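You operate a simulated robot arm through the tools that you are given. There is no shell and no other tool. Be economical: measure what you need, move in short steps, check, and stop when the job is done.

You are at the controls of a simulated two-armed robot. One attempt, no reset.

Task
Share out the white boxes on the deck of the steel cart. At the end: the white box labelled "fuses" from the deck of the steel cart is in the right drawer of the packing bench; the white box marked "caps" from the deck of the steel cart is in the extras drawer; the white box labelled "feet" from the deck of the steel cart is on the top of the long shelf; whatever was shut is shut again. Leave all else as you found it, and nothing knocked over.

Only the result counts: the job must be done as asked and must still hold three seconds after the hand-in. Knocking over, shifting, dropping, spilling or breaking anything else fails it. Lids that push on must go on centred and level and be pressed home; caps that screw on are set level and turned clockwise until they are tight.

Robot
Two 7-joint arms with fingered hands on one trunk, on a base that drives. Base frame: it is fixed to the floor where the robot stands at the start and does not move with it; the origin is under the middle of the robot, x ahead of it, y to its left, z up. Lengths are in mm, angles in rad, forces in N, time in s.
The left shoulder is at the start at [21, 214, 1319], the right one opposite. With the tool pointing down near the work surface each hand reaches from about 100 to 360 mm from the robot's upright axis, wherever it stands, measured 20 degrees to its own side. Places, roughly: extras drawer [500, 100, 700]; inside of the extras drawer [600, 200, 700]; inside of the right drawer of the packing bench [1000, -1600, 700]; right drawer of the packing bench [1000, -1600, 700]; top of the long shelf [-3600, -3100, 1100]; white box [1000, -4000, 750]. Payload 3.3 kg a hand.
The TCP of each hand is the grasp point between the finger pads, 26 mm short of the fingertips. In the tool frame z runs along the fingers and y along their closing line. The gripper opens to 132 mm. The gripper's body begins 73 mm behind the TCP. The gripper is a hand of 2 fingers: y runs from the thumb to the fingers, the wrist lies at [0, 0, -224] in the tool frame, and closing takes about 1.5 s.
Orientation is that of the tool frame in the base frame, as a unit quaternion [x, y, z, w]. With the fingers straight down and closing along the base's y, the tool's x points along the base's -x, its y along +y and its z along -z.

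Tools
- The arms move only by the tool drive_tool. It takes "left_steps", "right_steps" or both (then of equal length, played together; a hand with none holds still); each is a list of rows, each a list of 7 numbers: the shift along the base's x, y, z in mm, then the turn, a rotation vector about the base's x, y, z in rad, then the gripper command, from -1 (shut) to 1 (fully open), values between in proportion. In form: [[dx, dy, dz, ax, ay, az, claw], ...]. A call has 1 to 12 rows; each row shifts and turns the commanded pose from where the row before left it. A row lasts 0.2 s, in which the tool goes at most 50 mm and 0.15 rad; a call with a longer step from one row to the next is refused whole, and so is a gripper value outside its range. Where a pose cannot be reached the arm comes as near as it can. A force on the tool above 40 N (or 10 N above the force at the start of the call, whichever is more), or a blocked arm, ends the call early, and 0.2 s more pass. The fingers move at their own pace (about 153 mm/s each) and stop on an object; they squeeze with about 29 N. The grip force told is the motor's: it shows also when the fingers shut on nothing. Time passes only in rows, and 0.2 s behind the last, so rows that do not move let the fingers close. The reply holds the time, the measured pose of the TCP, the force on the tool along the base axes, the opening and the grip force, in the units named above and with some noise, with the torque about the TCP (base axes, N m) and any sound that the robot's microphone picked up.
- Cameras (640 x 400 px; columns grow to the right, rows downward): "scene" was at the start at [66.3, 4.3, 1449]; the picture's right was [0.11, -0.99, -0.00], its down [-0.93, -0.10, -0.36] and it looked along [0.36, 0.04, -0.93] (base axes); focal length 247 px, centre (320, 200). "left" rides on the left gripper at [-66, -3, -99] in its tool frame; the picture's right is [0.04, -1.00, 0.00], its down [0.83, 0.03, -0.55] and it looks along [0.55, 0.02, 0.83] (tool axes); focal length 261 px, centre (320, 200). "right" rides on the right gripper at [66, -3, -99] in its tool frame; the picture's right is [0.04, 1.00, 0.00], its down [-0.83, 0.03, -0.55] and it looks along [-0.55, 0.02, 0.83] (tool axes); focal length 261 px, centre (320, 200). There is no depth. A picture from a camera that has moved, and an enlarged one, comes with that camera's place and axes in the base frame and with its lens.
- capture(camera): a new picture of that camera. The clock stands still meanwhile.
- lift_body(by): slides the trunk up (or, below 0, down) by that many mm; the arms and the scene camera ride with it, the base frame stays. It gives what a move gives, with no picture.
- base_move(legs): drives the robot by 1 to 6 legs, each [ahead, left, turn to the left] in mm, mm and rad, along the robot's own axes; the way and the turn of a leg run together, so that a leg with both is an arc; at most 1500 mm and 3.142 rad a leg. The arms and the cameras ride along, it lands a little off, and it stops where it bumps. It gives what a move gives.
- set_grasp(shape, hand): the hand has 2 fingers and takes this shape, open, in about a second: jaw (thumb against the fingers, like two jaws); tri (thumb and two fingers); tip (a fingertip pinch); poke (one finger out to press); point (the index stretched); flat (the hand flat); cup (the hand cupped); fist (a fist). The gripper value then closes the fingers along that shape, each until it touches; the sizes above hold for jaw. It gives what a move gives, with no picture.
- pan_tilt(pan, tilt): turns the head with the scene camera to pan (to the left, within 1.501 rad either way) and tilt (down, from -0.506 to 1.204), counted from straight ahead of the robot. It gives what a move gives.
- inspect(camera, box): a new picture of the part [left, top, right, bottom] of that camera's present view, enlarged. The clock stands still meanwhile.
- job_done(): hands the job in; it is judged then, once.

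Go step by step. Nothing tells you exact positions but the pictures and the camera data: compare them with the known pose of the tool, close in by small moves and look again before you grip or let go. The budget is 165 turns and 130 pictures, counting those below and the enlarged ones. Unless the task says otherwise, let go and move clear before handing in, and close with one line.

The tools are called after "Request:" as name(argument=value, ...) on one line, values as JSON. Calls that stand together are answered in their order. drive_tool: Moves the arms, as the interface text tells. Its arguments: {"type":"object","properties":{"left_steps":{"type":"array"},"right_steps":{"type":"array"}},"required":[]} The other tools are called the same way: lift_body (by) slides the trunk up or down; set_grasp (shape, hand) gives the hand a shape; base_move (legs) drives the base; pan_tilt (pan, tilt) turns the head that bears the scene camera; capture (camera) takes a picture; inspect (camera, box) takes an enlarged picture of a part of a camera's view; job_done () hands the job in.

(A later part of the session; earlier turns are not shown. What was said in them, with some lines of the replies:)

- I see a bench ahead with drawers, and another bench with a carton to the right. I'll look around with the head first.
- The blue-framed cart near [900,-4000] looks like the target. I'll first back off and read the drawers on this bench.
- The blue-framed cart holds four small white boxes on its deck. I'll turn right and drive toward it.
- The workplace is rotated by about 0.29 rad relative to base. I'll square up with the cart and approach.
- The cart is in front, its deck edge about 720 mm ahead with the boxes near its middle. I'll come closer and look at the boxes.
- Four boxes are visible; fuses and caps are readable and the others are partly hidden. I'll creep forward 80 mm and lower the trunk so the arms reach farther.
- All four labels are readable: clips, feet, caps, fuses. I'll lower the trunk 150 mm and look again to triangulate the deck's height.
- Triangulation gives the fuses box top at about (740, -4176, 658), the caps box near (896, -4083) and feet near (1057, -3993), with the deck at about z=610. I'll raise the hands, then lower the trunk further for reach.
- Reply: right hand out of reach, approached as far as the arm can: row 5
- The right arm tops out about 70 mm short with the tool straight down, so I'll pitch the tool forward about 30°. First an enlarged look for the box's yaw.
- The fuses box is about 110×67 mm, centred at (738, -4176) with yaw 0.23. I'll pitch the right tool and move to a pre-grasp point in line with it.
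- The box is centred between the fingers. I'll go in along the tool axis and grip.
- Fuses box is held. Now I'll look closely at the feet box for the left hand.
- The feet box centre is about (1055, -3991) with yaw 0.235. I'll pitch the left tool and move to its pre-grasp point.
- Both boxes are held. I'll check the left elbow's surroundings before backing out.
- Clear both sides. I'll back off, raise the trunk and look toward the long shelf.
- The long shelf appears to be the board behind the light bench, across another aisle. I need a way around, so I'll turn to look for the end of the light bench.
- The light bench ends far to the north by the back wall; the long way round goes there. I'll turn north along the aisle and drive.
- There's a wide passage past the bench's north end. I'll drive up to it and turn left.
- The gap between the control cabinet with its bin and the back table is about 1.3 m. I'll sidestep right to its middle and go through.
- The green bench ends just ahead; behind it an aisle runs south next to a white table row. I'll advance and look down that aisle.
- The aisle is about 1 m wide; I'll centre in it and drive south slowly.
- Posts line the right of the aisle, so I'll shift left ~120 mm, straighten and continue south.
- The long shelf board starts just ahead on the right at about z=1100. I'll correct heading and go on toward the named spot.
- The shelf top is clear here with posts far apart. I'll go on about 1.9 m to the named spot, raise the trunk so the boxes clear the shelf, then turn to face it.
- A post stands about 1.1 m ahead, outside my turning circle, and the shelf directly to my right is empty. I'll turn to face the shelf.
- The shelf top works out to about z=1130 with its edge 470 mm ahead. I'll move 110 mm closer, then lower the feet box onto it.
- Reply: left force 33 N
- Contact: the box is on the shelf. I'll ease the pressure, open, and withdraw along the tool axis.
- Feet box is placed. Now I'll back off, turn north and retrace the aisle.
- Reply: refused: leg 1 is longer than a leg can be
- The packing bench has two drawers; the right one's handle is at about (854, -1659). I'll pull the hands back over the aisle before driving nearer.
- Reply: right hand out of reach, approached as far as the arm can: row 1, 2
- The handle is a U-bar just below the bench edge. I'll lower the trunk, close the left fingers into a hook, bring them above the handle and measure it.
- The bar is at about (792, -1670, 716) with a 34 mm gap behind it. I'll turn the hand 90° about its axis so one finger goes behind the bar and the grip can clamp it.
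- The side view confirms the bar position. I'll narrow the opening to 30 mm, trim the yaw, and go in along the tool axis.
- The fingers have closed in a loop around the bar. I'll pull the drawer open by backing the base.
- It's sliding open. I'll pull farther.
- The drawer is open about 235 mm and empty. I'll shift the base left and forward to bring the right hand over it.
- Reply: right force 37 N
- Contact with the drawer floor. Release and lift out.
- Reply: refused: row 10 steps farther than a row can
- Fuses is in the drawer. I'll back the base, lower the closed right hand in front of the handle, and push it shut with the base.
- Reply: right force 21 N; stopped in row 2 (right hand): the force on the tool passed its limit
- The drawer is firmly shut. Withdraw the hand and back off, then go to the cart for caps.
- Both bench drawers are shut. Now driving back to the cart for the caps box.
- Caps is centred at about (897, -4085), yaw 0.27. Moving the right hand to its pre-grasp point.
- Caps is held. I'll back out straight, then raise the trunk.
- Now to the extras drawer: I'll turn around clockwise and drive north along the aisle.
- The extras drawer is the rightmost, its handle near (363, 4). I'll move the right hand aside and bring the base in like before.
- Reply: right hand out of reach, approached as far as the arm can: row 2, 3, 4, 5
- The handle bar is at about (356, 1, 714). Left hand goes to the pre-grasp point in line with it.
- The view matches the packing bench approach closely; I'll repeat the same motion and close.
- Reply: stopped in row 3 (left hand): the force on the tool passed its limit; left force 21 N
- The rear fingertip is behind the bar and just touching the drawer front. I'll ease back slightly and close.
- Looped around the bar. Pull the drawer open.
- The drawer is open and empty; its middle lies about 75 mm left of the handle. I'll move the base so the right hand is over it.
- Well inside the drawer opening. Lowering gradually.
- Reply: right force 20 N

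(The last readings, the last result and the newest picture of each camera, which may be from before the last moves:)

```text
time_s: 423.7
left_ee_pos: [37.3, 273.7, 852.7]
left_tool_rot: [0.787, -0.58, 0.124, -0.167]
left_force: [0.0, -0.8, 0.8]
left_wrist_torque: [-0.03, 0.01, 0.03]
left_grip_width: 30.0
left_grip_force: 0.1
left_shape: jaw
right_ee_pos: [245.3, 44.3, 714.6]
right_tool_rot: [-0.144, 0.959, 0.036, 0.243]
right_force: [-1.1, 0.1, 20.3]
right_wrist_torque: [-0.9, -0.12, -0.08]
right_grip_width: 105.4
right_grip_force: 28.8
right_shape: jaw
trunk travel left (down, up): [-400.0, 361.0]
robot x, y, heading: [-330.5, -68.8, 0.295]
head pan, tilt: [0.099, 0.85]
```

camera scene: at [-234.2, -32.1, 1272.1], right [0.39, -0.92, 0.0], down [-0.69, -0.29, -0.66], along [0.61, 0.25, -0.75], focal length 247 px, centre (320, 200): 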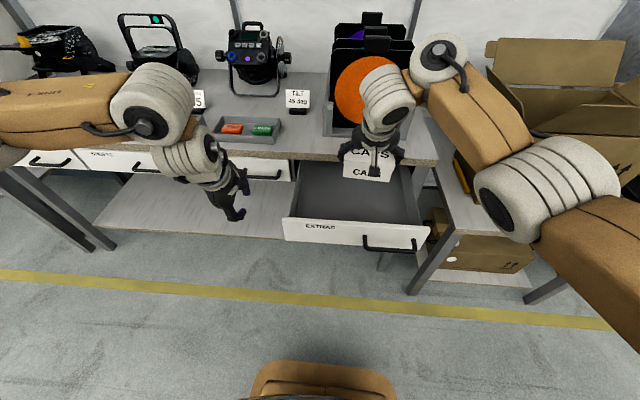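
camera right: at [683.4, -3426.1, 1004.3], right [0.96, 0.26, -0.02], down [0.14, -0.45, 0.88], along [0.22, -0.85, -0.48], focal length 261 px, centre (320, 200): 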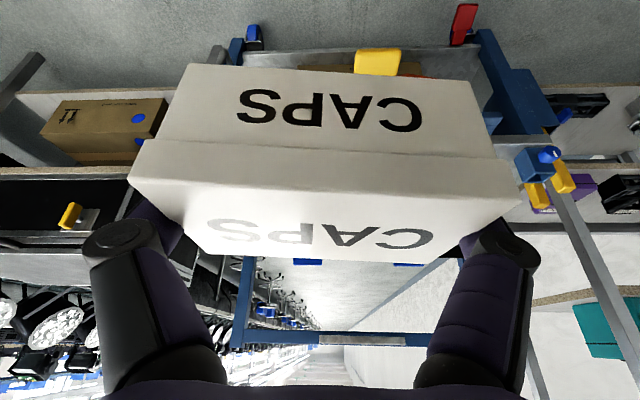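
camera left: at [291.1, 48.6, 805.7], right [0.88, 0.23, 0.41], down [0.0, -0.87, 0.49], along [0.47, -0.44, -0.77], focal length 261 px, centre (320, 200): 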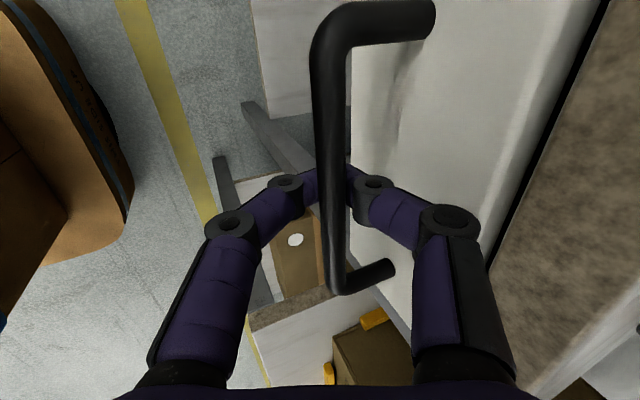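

Contact on one edge; I'll settle it a few mm more, then ease and release.

Request:
drive_tool(right_steps=[[0, 0, -2, 0, 0, 0, -1], [0, 0, 2, 0, 0, 0, -0.5], [0, 0, 0, 0, 0, 0, 0.7], [0, 0, 0, 0, 0, 0, 0.7], [0, 0, 0, 0, 0, 0, 0.9], [0, 0, 0, 0, 0, 0, 0.9], [0, 0, 0, 0, 0, 0, 0.9]])

Request:
capture(camera="right")

```text
time_s: 425.3
left_ee_pos: [37.8, 273.6, 852.4]
left_tool_rot: [0.788, -0.58, 0.124, -0.166]
left_force: [0.1, -0.1, -0.5]
left_wrist_torque: [-0.04, 0.0, -0.01]
left_grip_width: 29.9
left_grip_force: 0.0
left_shape: jaw
right_ee_pos: [245.1, 41.4, 711.1]
right_tool_rot: [-0.144, 0.959, 0.034, 0.24]
right_force: [-2.5, 1.6, 6.3]
right_wrist_torque: [0.03, 0.19, -0.08]
right_grip_width: 124.9
right_grip_force: 0.1
right_shape: jaw
trunk travel left (down, up): [-400.0, 361.0]
robot x, y, heading: [-332.2, -71.3, 0.297]
head pan, tilt: [0.099, 0.85]
```

```text
22 pictures are left
camera right: at [145.1, 9.8, 767.5], right [-0.33, 0.94, -0.02], down [0.44, 0.18, 0.88], along [0.83, 0.28, -0.48], focal length 261 px, centre (320, 200)
```

right: 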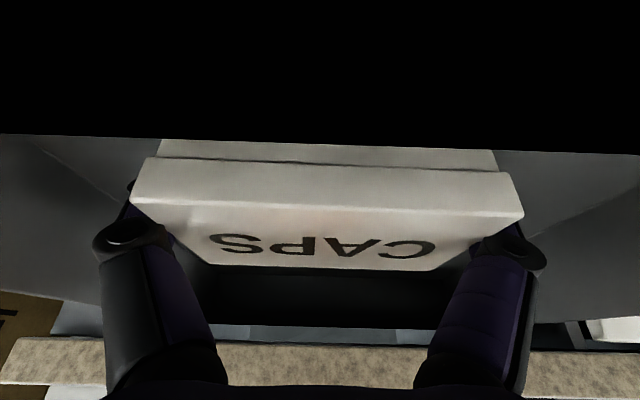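

Request:
drive_tool(right_steps=[[4, 1, 8, 0, 0, 0, 0.9], [0, 0, 25, 0, 0, 0, 0.9], [0, 0, 40, 0, 0, 0, 0.9], [0, 0, 40, 0, 0, 0, 0.9], [0, 0, 40, 0, 0, 0, 0.9], [-15, -5, 35, 0, 0, 0, 0.9]])

Request:
inspect(camera="scene", box=[270, 130, 470, 255])

```text
time_s: 426.7
left_ee_pos: [39.0, 273.4, 852.8]
left_tool_rot: [0.788, -0.58, 0.124, -0.166]
left_force: [0.5, 0.5, 0.2]
left_wrist_torque: [0.01, 0.01, 0.04]
left_grip_width: 29.9
left_grip_force: 0.1
left_shape: jaw
right_ee_pos: [236.1, 38.1, 900.9]
right_tool_rot: [-0.144, 0.96, 0.033, 0.24]
right_force: [-0.5, -0.6, 0.1]
right_wrist_torque: [0.0, -0.03, 0.0]
right_grip_width: 125.4
right_grip_force: 0.0
right_shape: jaw
trunk travel left (down, up): [-400.0, 361.0]
robot x, y, heading: [-333.8, -65.4, 0.296]
head pan, tilt: [0.099, 0.85]
```

```text
3.20 times, centred on (370, 192) of scene
camera zoom: at [-234.7, -32.9, 1272.1], right [0.39, -0.92, 0.0], down [-0.69, -0.29, -0.66], along [0.61, 0.25, -0.75], focal length 792 px, centre (160, 224)
```

zoom: 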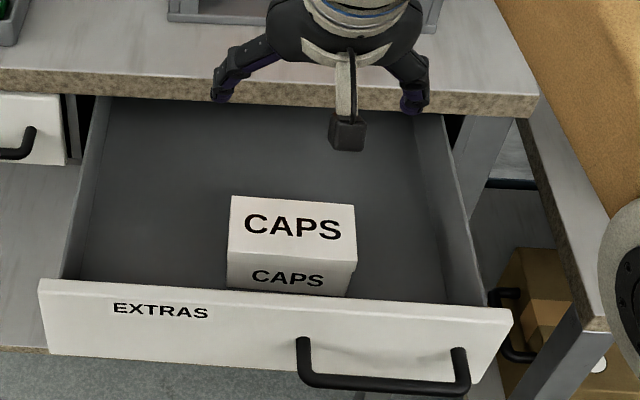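

Caps is upright in the extras drawer. I'll back off, lower the closed right hand in front of the drawer face, and push it shut.

Request:
base_move(legs=[[-185, 0, -0.002]])

Request:
drive_tool(right_steps=[[0, 0, 0, 0, 0, 0, -1], [0, 0, -40, 0, 0, 0, -1], [0, 0, -40, 0, 0, 0, -1], [0, 0, -40, 0, 0, 0, -1], [0, 0, -30, 0, 0, 0, -1], [0, 0, -16, 0, 0, 0, -1]])

Request:
capture(camera="right")

```text
time_s: 428.2
left_ee_pos: [-136.9, 217.8, 852.8]
left_tool_rot: [0.787, -0.581, 0.124, -0.166]
left_force: [0.3, 0.2, -0.3]
left_wrist_torque: [0.0, -0.02, -0.02]
left_grip_width: 29.8
left_grip_force: 0.2
left_shape: jaw
right_ee_pos: [58.5, -16.6, 899.8]
right_tool_rot: [-0.142, 0.96, 0.034, 0.241]
right_force: [-0.6, 0.6, -0.1]
right_wrist_torque: [0.0, -0.03, -0.02]
right_grip_width: 125.6
right_grip_force: 0.0
right_shape: jaw
trunk travel left (down, up): [-400.0, 361.0]
robot x, y, heading: [-508.4, -121.5, 0.295]
head pan, tilt: [0.099, 0.85]
```

```text
time_s: 429.6
left_ee_pos: [-134.9, 219.9, 851.8]
left_tool_rot: [0.787, -0.581, 0.124, -0.165]
left_force: [-0.7, -0.4, 0.0]
left_wrist_torque: [-0.01, 0.0, -0.01]
left_grip_width: 29.9
left_grip_force: 0.1
left_shape: jaw
right_ee_pos: [59.7, -17.9, 733.0]
right_tool_rot: [-0.144, 0.96, 0.034, 0.24]
right_force: [0.8, -1.0, -0.6]
right_wrist_torque: [0.02, 0.02, 0.01]
right_grip_width: 0.1
right_grip_force: 28.9
right_shape: jaw
trunk travel left (down, up): [-400.0, 361.0]
robot x, y, heading: [-505.6, -123.7, 0.289]
head pan, tilt: [0.099, 0.85]
```

```text
20 pictures are left
camera right: at [-40.5, -48.4, 789.8], right [-0.32, 0.95, -0.02], down [0.44, 0.17, 0.88], along [0.84, 0.27, -0.48], focal length 261 px, centre (320, 200)
```

right: 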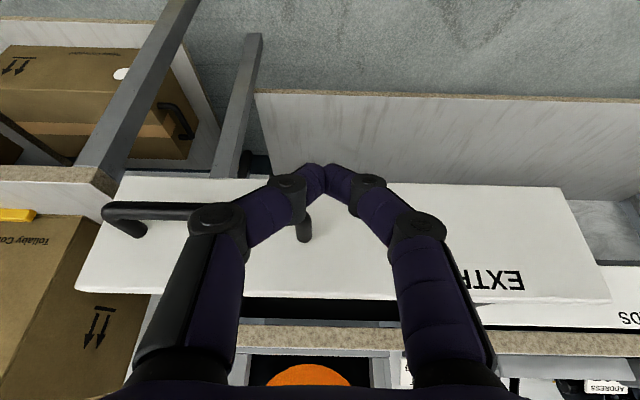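

Request:
drive_tool(right_steps=[[-5, 15, 8, 0, 0, 0, -1], [-5, 15, 7, 0, 0, 0, -1]])

Request:
base_move(legs=[[225, 0, 0]])

Request:
capture(camera="scene")

Request:
capture(camera="right")

```text
time_s: 430.2
left_ee_pos: [-135.5, 219.3, 853.2]
left_tool_rot: [0.787, -0.581, 0.123, -0.165]
left_force: [-0.4, 0.4, 0.8]
left_wrist_torque: [0.02, -0.02, 0.01]
left_grip_width: 29.9
left_grip_force: 0.1
left_shape: jaw
right_ee_pos: [49.1, 12.6, 749.8]
right_tool_rot: [-0.143, 0.96, 0.034, 0.239]
right_force: [-0.4, -0.8, 0.8]
right_wrist_torque: [0.0, -0.04, -0.03]
right_grip_width: 0.1
right_grip_force: 28.8
right_shape: jaw
trunk travel left (down, up): [-400.0, 361.0]
robot x, y, heading: [-507.6, -121.0, 0.291]
head pan, tilt: [0.099, 0.85]
```

```text
time_s: 431.9
left_ee_pos: [78.4, 283.2, 852.1]
left_tool_rot: [0.787, -0.581, 0.124, -0.166]
left_force: [-0.1, 0.2, -0.7]
left_wrist_torque: [-0.01, 0.01, 0.0]
left_grip_width: 29.7
left_grip_force: 0.1
left_shape: jaw
right_ee_pos: [263.2, 77.8, 749.1]
right_tool_rot: [-0.142, 0.96, 0.034, 0.24]
right_force: [0.2, 0.1, -0.9]
right_wrist_torque: [0.01, 0.03, -0.04]
right_grip_width: 0.4
right_grip_force: 29.3
right_shape: jaw
trunk travel left (down, up): [-400.0, 361.0]
robot x, y, heading: [-292.0, -58.5, 0.291]
head pan, tilt: [0.099, 0.85]
```

```text
19 pictures are left
camera scene: at [-196.6, -22.3, 1272.0], right [0.38, -0.92, 0.0], down [-0.69, -0.29, -0.66], along [0.61, 0.25, -0.75], focal length 247 px, centre (320, 200)
```

scene: 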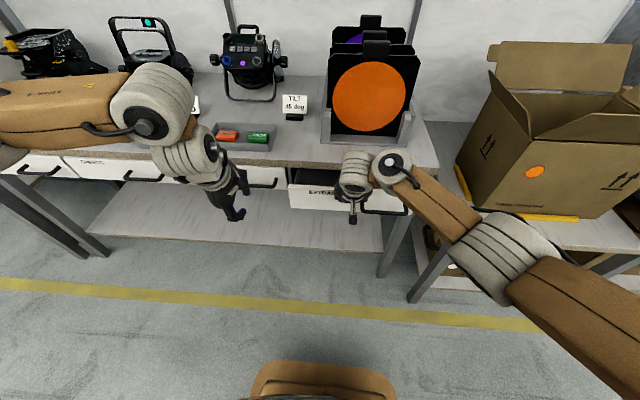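

```text
18 pictures are left
camera right: at [163.2, 46.1, 804.9], right [-0.32, 0.95, -0.02], down [0.45, 0.17, 0.88], along [0.84, 0.27, -0.48], focal length 261 px, centre (320, 200)
```

right: 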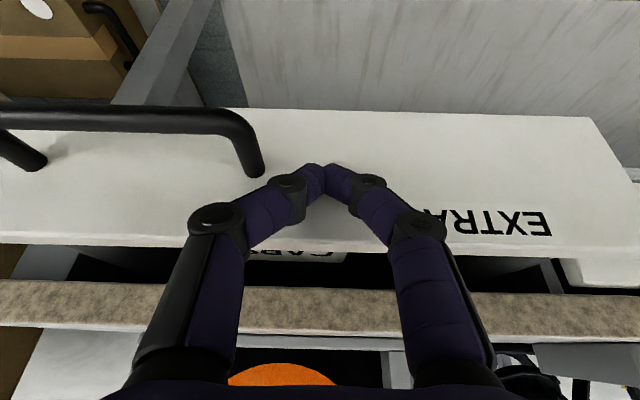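

Request:
base_move(legs=[[55, 0, 0]])

Request:
drive_tool(right_steps=[[5, 1.5, 0, 0, 0, 0, -1], [5, 1.5, 0, 0, 0, 0, -1], [5, 1.5, 0, 0, 0, 0, -1]])

Request:
capture(camera="right")

```text
time_s: 432.9
left_ee_pos: [130.8, 299.1, 852.6]
left_tool_rot: [0.787, -0.582, 0.123, -0.165]
left_force: [-0.9, -0.4, -1.0]
left_wrist_torque: [0.03, 0.01, 0.04]
left_grip_width: 30.0
left_grip_force: 0.1
left_shape: jaw
right_ee_pos: [315.7, 92.7, 747.8]
right_tool_rot: [-0.142, 0.96, 0.034, 0.24]
right_force: [0.7, 0.5, -0.1]
right_wrist_torque: [0.02, -0.01, 0.08]
right_grip_width: 0.0
right_grip_force: 28.8
right_shape: jaw
trunk travel left (down, up): [-400.0, 361.0]
robot x, y, heading: [-241.4, -43.7, 0.294]
head pan, tilt: [0.099, 0.85]
```

```text
time_s: 433.7
left_ee_pos: [128.9, 298.9, 852.9]
left_tool_rot: [0.787, -0.582, 0.123, -0.166]
left_force: [0.5, -0.6, 0.0]
left_wrist_torque: [0.02, 0.02, 0.05]
left_grip_width: 29.7
left_grip_force: 0.1
left_shape: jaw
right_ee_pos: [330.2, 99.2, 749.2]
right_tool_rot: [-0.141, 0.96, 0.033, 0.24]
right_force: [-1.6, -0.7, 0.8]
right_wrist_torque: [-0.06, 0.05, -0.01]
right_grip_width: 0.0
right_grip_force: 29.6
right_shape: jaw
trunk travel left (down, up): [-400.0, 361.0]
robot x, y, heading: [-238.9, -42.4, 0.297]
head pan, tilt: [0.099, 0.85]
```

```text
17 pictures are left
camera right: at [229.7, 66.5, 805.1], right [-0.32, 0.95, -0.02], down [0.44, 0.17, 0.88], along [0.84, 0.27, -0.48], focal length 261 px, centre (320, 200)
```

right: 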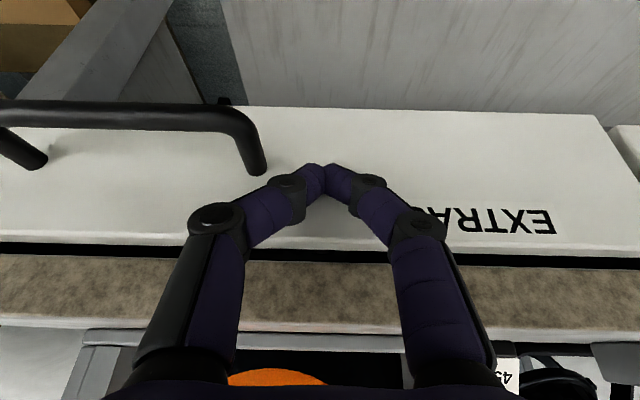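

Nearly shut; a few more small pushes until it meets its stop.

Request:
drive_tool(right_steps=[[5, 1.5, 0, 0, 0, 0, -1], [5, 1.5, 0, 0, 0, 0, -1], [5, 1.5, 0, 0, 0, 0, -1], [5, 1.5, 0, 0, 0, 0, -1], [5, 1.5, 0, 0, 0, 0, -1], [5, 1.5, 0, 0, 0, 0, -1]])

Request:
capture(camera="right")

```text
time_s: 434.5
left_ee_pos: [129.8, 299.6, 853.1]
left_tool_rot: [0.787, -0.581, 0.125, -0.167]
left_force: [-0.3, 0.3, -0.2]
left_wrist_torque: [0.0, -0.03, -0.02]
left_grip_width: 29.8
left_grip_force: 0.0
left_shape: jaw
right_ee_pos: [338.8, 98.2, 744.0]
right_tool_rot: [-0.147, 0.961, 0.031, 0.232]
right_force: [-20.9, -5.0, 0.8]
right_wrist_torque: [-0.08, 0.44, 0.05]
right_grip_width: 0.0
right_grip_force: 28.6
right_shape: jaw
trunk travel left (down, up): [-400.0, 361.0]
robot x, y, heading: [-242.9, -44.8, 0.296]
head pan, tilt: [0.099, 0.85]
stopped in row 4 (right hand): the force on the tool passed its limit (the readings are from after the stop); the commanded pose is now the measured one
```

```text
16 pictures are left
camera right: at [240.3, 66.2, 802.3], right [-0.33, 0.94, -0.03], down [0.45, 0.19, 0.87], along [0.83, 0.28, -0.49], focal length 261 px, centre (320, 200)
```

right: 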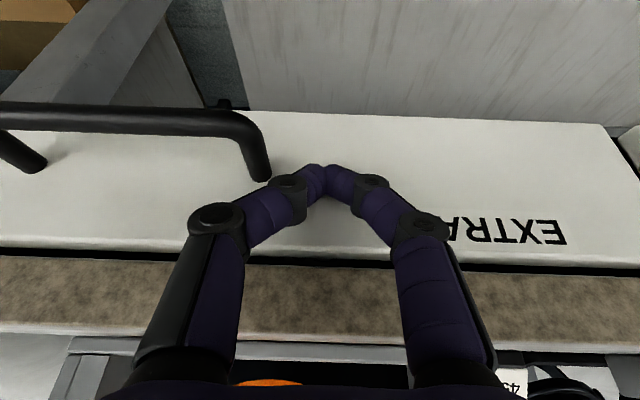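

Firm stop reached. Withdraw and check the drawer fronts.

Request:
drive_tool(right_steps=[[-20, -6, 0, 0, 0, 0, -1], [-40, -12, 0, 0, 0, 0, -1], [-30, -9, 30, 0, 0, 0, 0], [0, 0, 40, 0, 0, 0, 0], [0, 0, 40, 0, 0, 0, 0]])

Request:
base_move(legs=[[-350, 0, 0]])

Request:
pan_tilt(pan=0.0, tilt=0.7)

Request:
capture(camera="scene")

Request:
inspect(camera="scene", box=[200, 150, 440, 270])

```text
time_s: 435.9
left_ee_pos: [130.2, 298.5, 853.1]
left_tool_rot: [0.787, -0.581, 0.124, -0.166]
left_force: [-0.8, -0.4, 0.4]
left_wrist_torque: [0.04, 0.0, -0.02]
left_grip_width: 29.7
left_grip_force: 0.0
left_shape: jaw
right_ee_pos: [277.1, 32.5, 839.5]
right_tool_rot: [-0.126, 0.963, -0.005, 0.238]
right_force: [-0.8, 0.5, 0.4]
right_wrist_torque: [0.01, 0.02, -0.01]
right_grip_width: 65.8
right_grip_force: 0.1
right_shape: jaw
trunk travel left (down, up): [-400.0, 361.0]
robot x, y, heading: [-242.4, -44.9, 0.293]
head pan, tilt: [0.099, 0.85]
stopped in row 5 (right hand): the arm was blocked; the commanded pose is now the measured one
```

```text
time_s: 438.2
left_ee_pos: [-202.8, 198.5, 854.0]
left_tool_rot: [0.787, -0.581, 0.124, -0.167]
left_force: [-0.9, -0.2, 0.2]
left_wrist_torque: [0.02, -0.05, 0.01]
left_grip_width: 29.6
left_grip_force: 0.0
left_shape: jaw
right_ee_pos: [-56.9, -66.3, 840.0]
right_tool_rot: [-0.128, 0.963, -0.005, 0.238]
right_force: [-0.9, 0.3, -0.4]
right_wrist_torque: [0.0, 0.01, 0.0]
right_grip_width: 65.6
right_grip_force: 0.2
right_shape: jaw
trunk travel left (down, up): [-400.0, 361.0]
robot x, y, heading: [-572.6, -147.5, 0.297]
head pan, tilt: [0.099, 0.85]
```

```text
time_s: 438.9
left_ee_pos: [-202.0, 199.0, 852.3]
left_tool_rot: [0.787, -0.581, 0.123, -0.166]
left_force: [-0.5, -0.3, -0.9]
left_wrist_torque: [0.02, -0.02, -0.03]
left_grip_width: 29.9
left_grip_force: 0.0
left_shape: jaw
right_ee_pos: [-57.6, -67.2, 839.6]
right_tool_rot: [-0.128, 0.963, -0.005, 0.239]
right_force: [0.1, 0.0, -0.8]
right_wrist_torque: [0.01, -0.01, -0.04]
right_grip_width: 65.8
right_grip_force: 0.1
right_shape: jaw
trunk travel left (down, up): [-400.0, 361.0]
robot x, y, heading: [-570.4, -143.4, 0.296]
head pan, tilt: [0.0, 0.7]
```

```text
15 pictures are left
camera scene: at [-468.4, -112.6, 1284.3], right [0.29, -0.96, 0.0], down [-0.62, -0.19, -0.76], along [0.73, 0.22, -0.64], focal length 247 px, centre (320, 200)
```

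scene: 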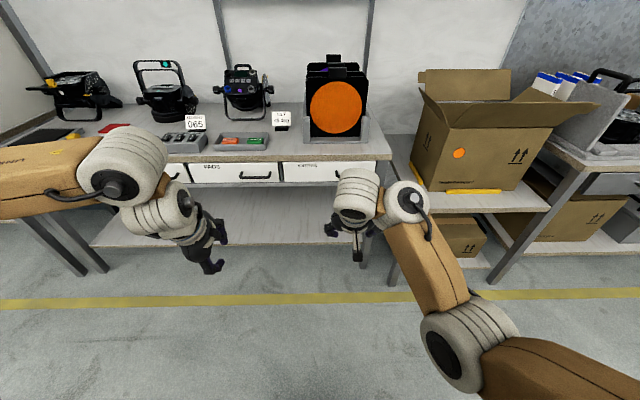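

```text
2.67 times, centred on (320, 210) of scene
camera zoom: at [-468.4, -112.6, 1284.3], right [0.29, -0.96, 0.0], down [-0.62, -0.19, -0.76], along [0.73, 0.22, -0.64], focal length 660 px, centre (320, 173)
```

zoom: 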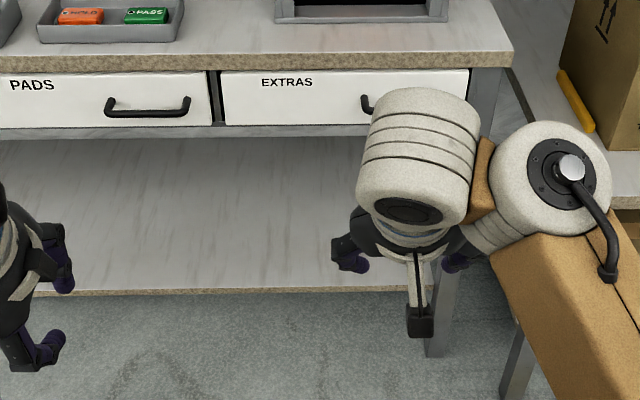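

All three boxes are placed and both drawers are flush shut, so I'm handing in.

Request:
job_done()

```text
The job is handed in.
```

The job is handed in: the fuses box is in the packing bench's right drawer, the caps box is in the extras drawer, and the feet box is on top of the long shelf. I pushed both drawers shut to their stops, and they looked flush on camera.
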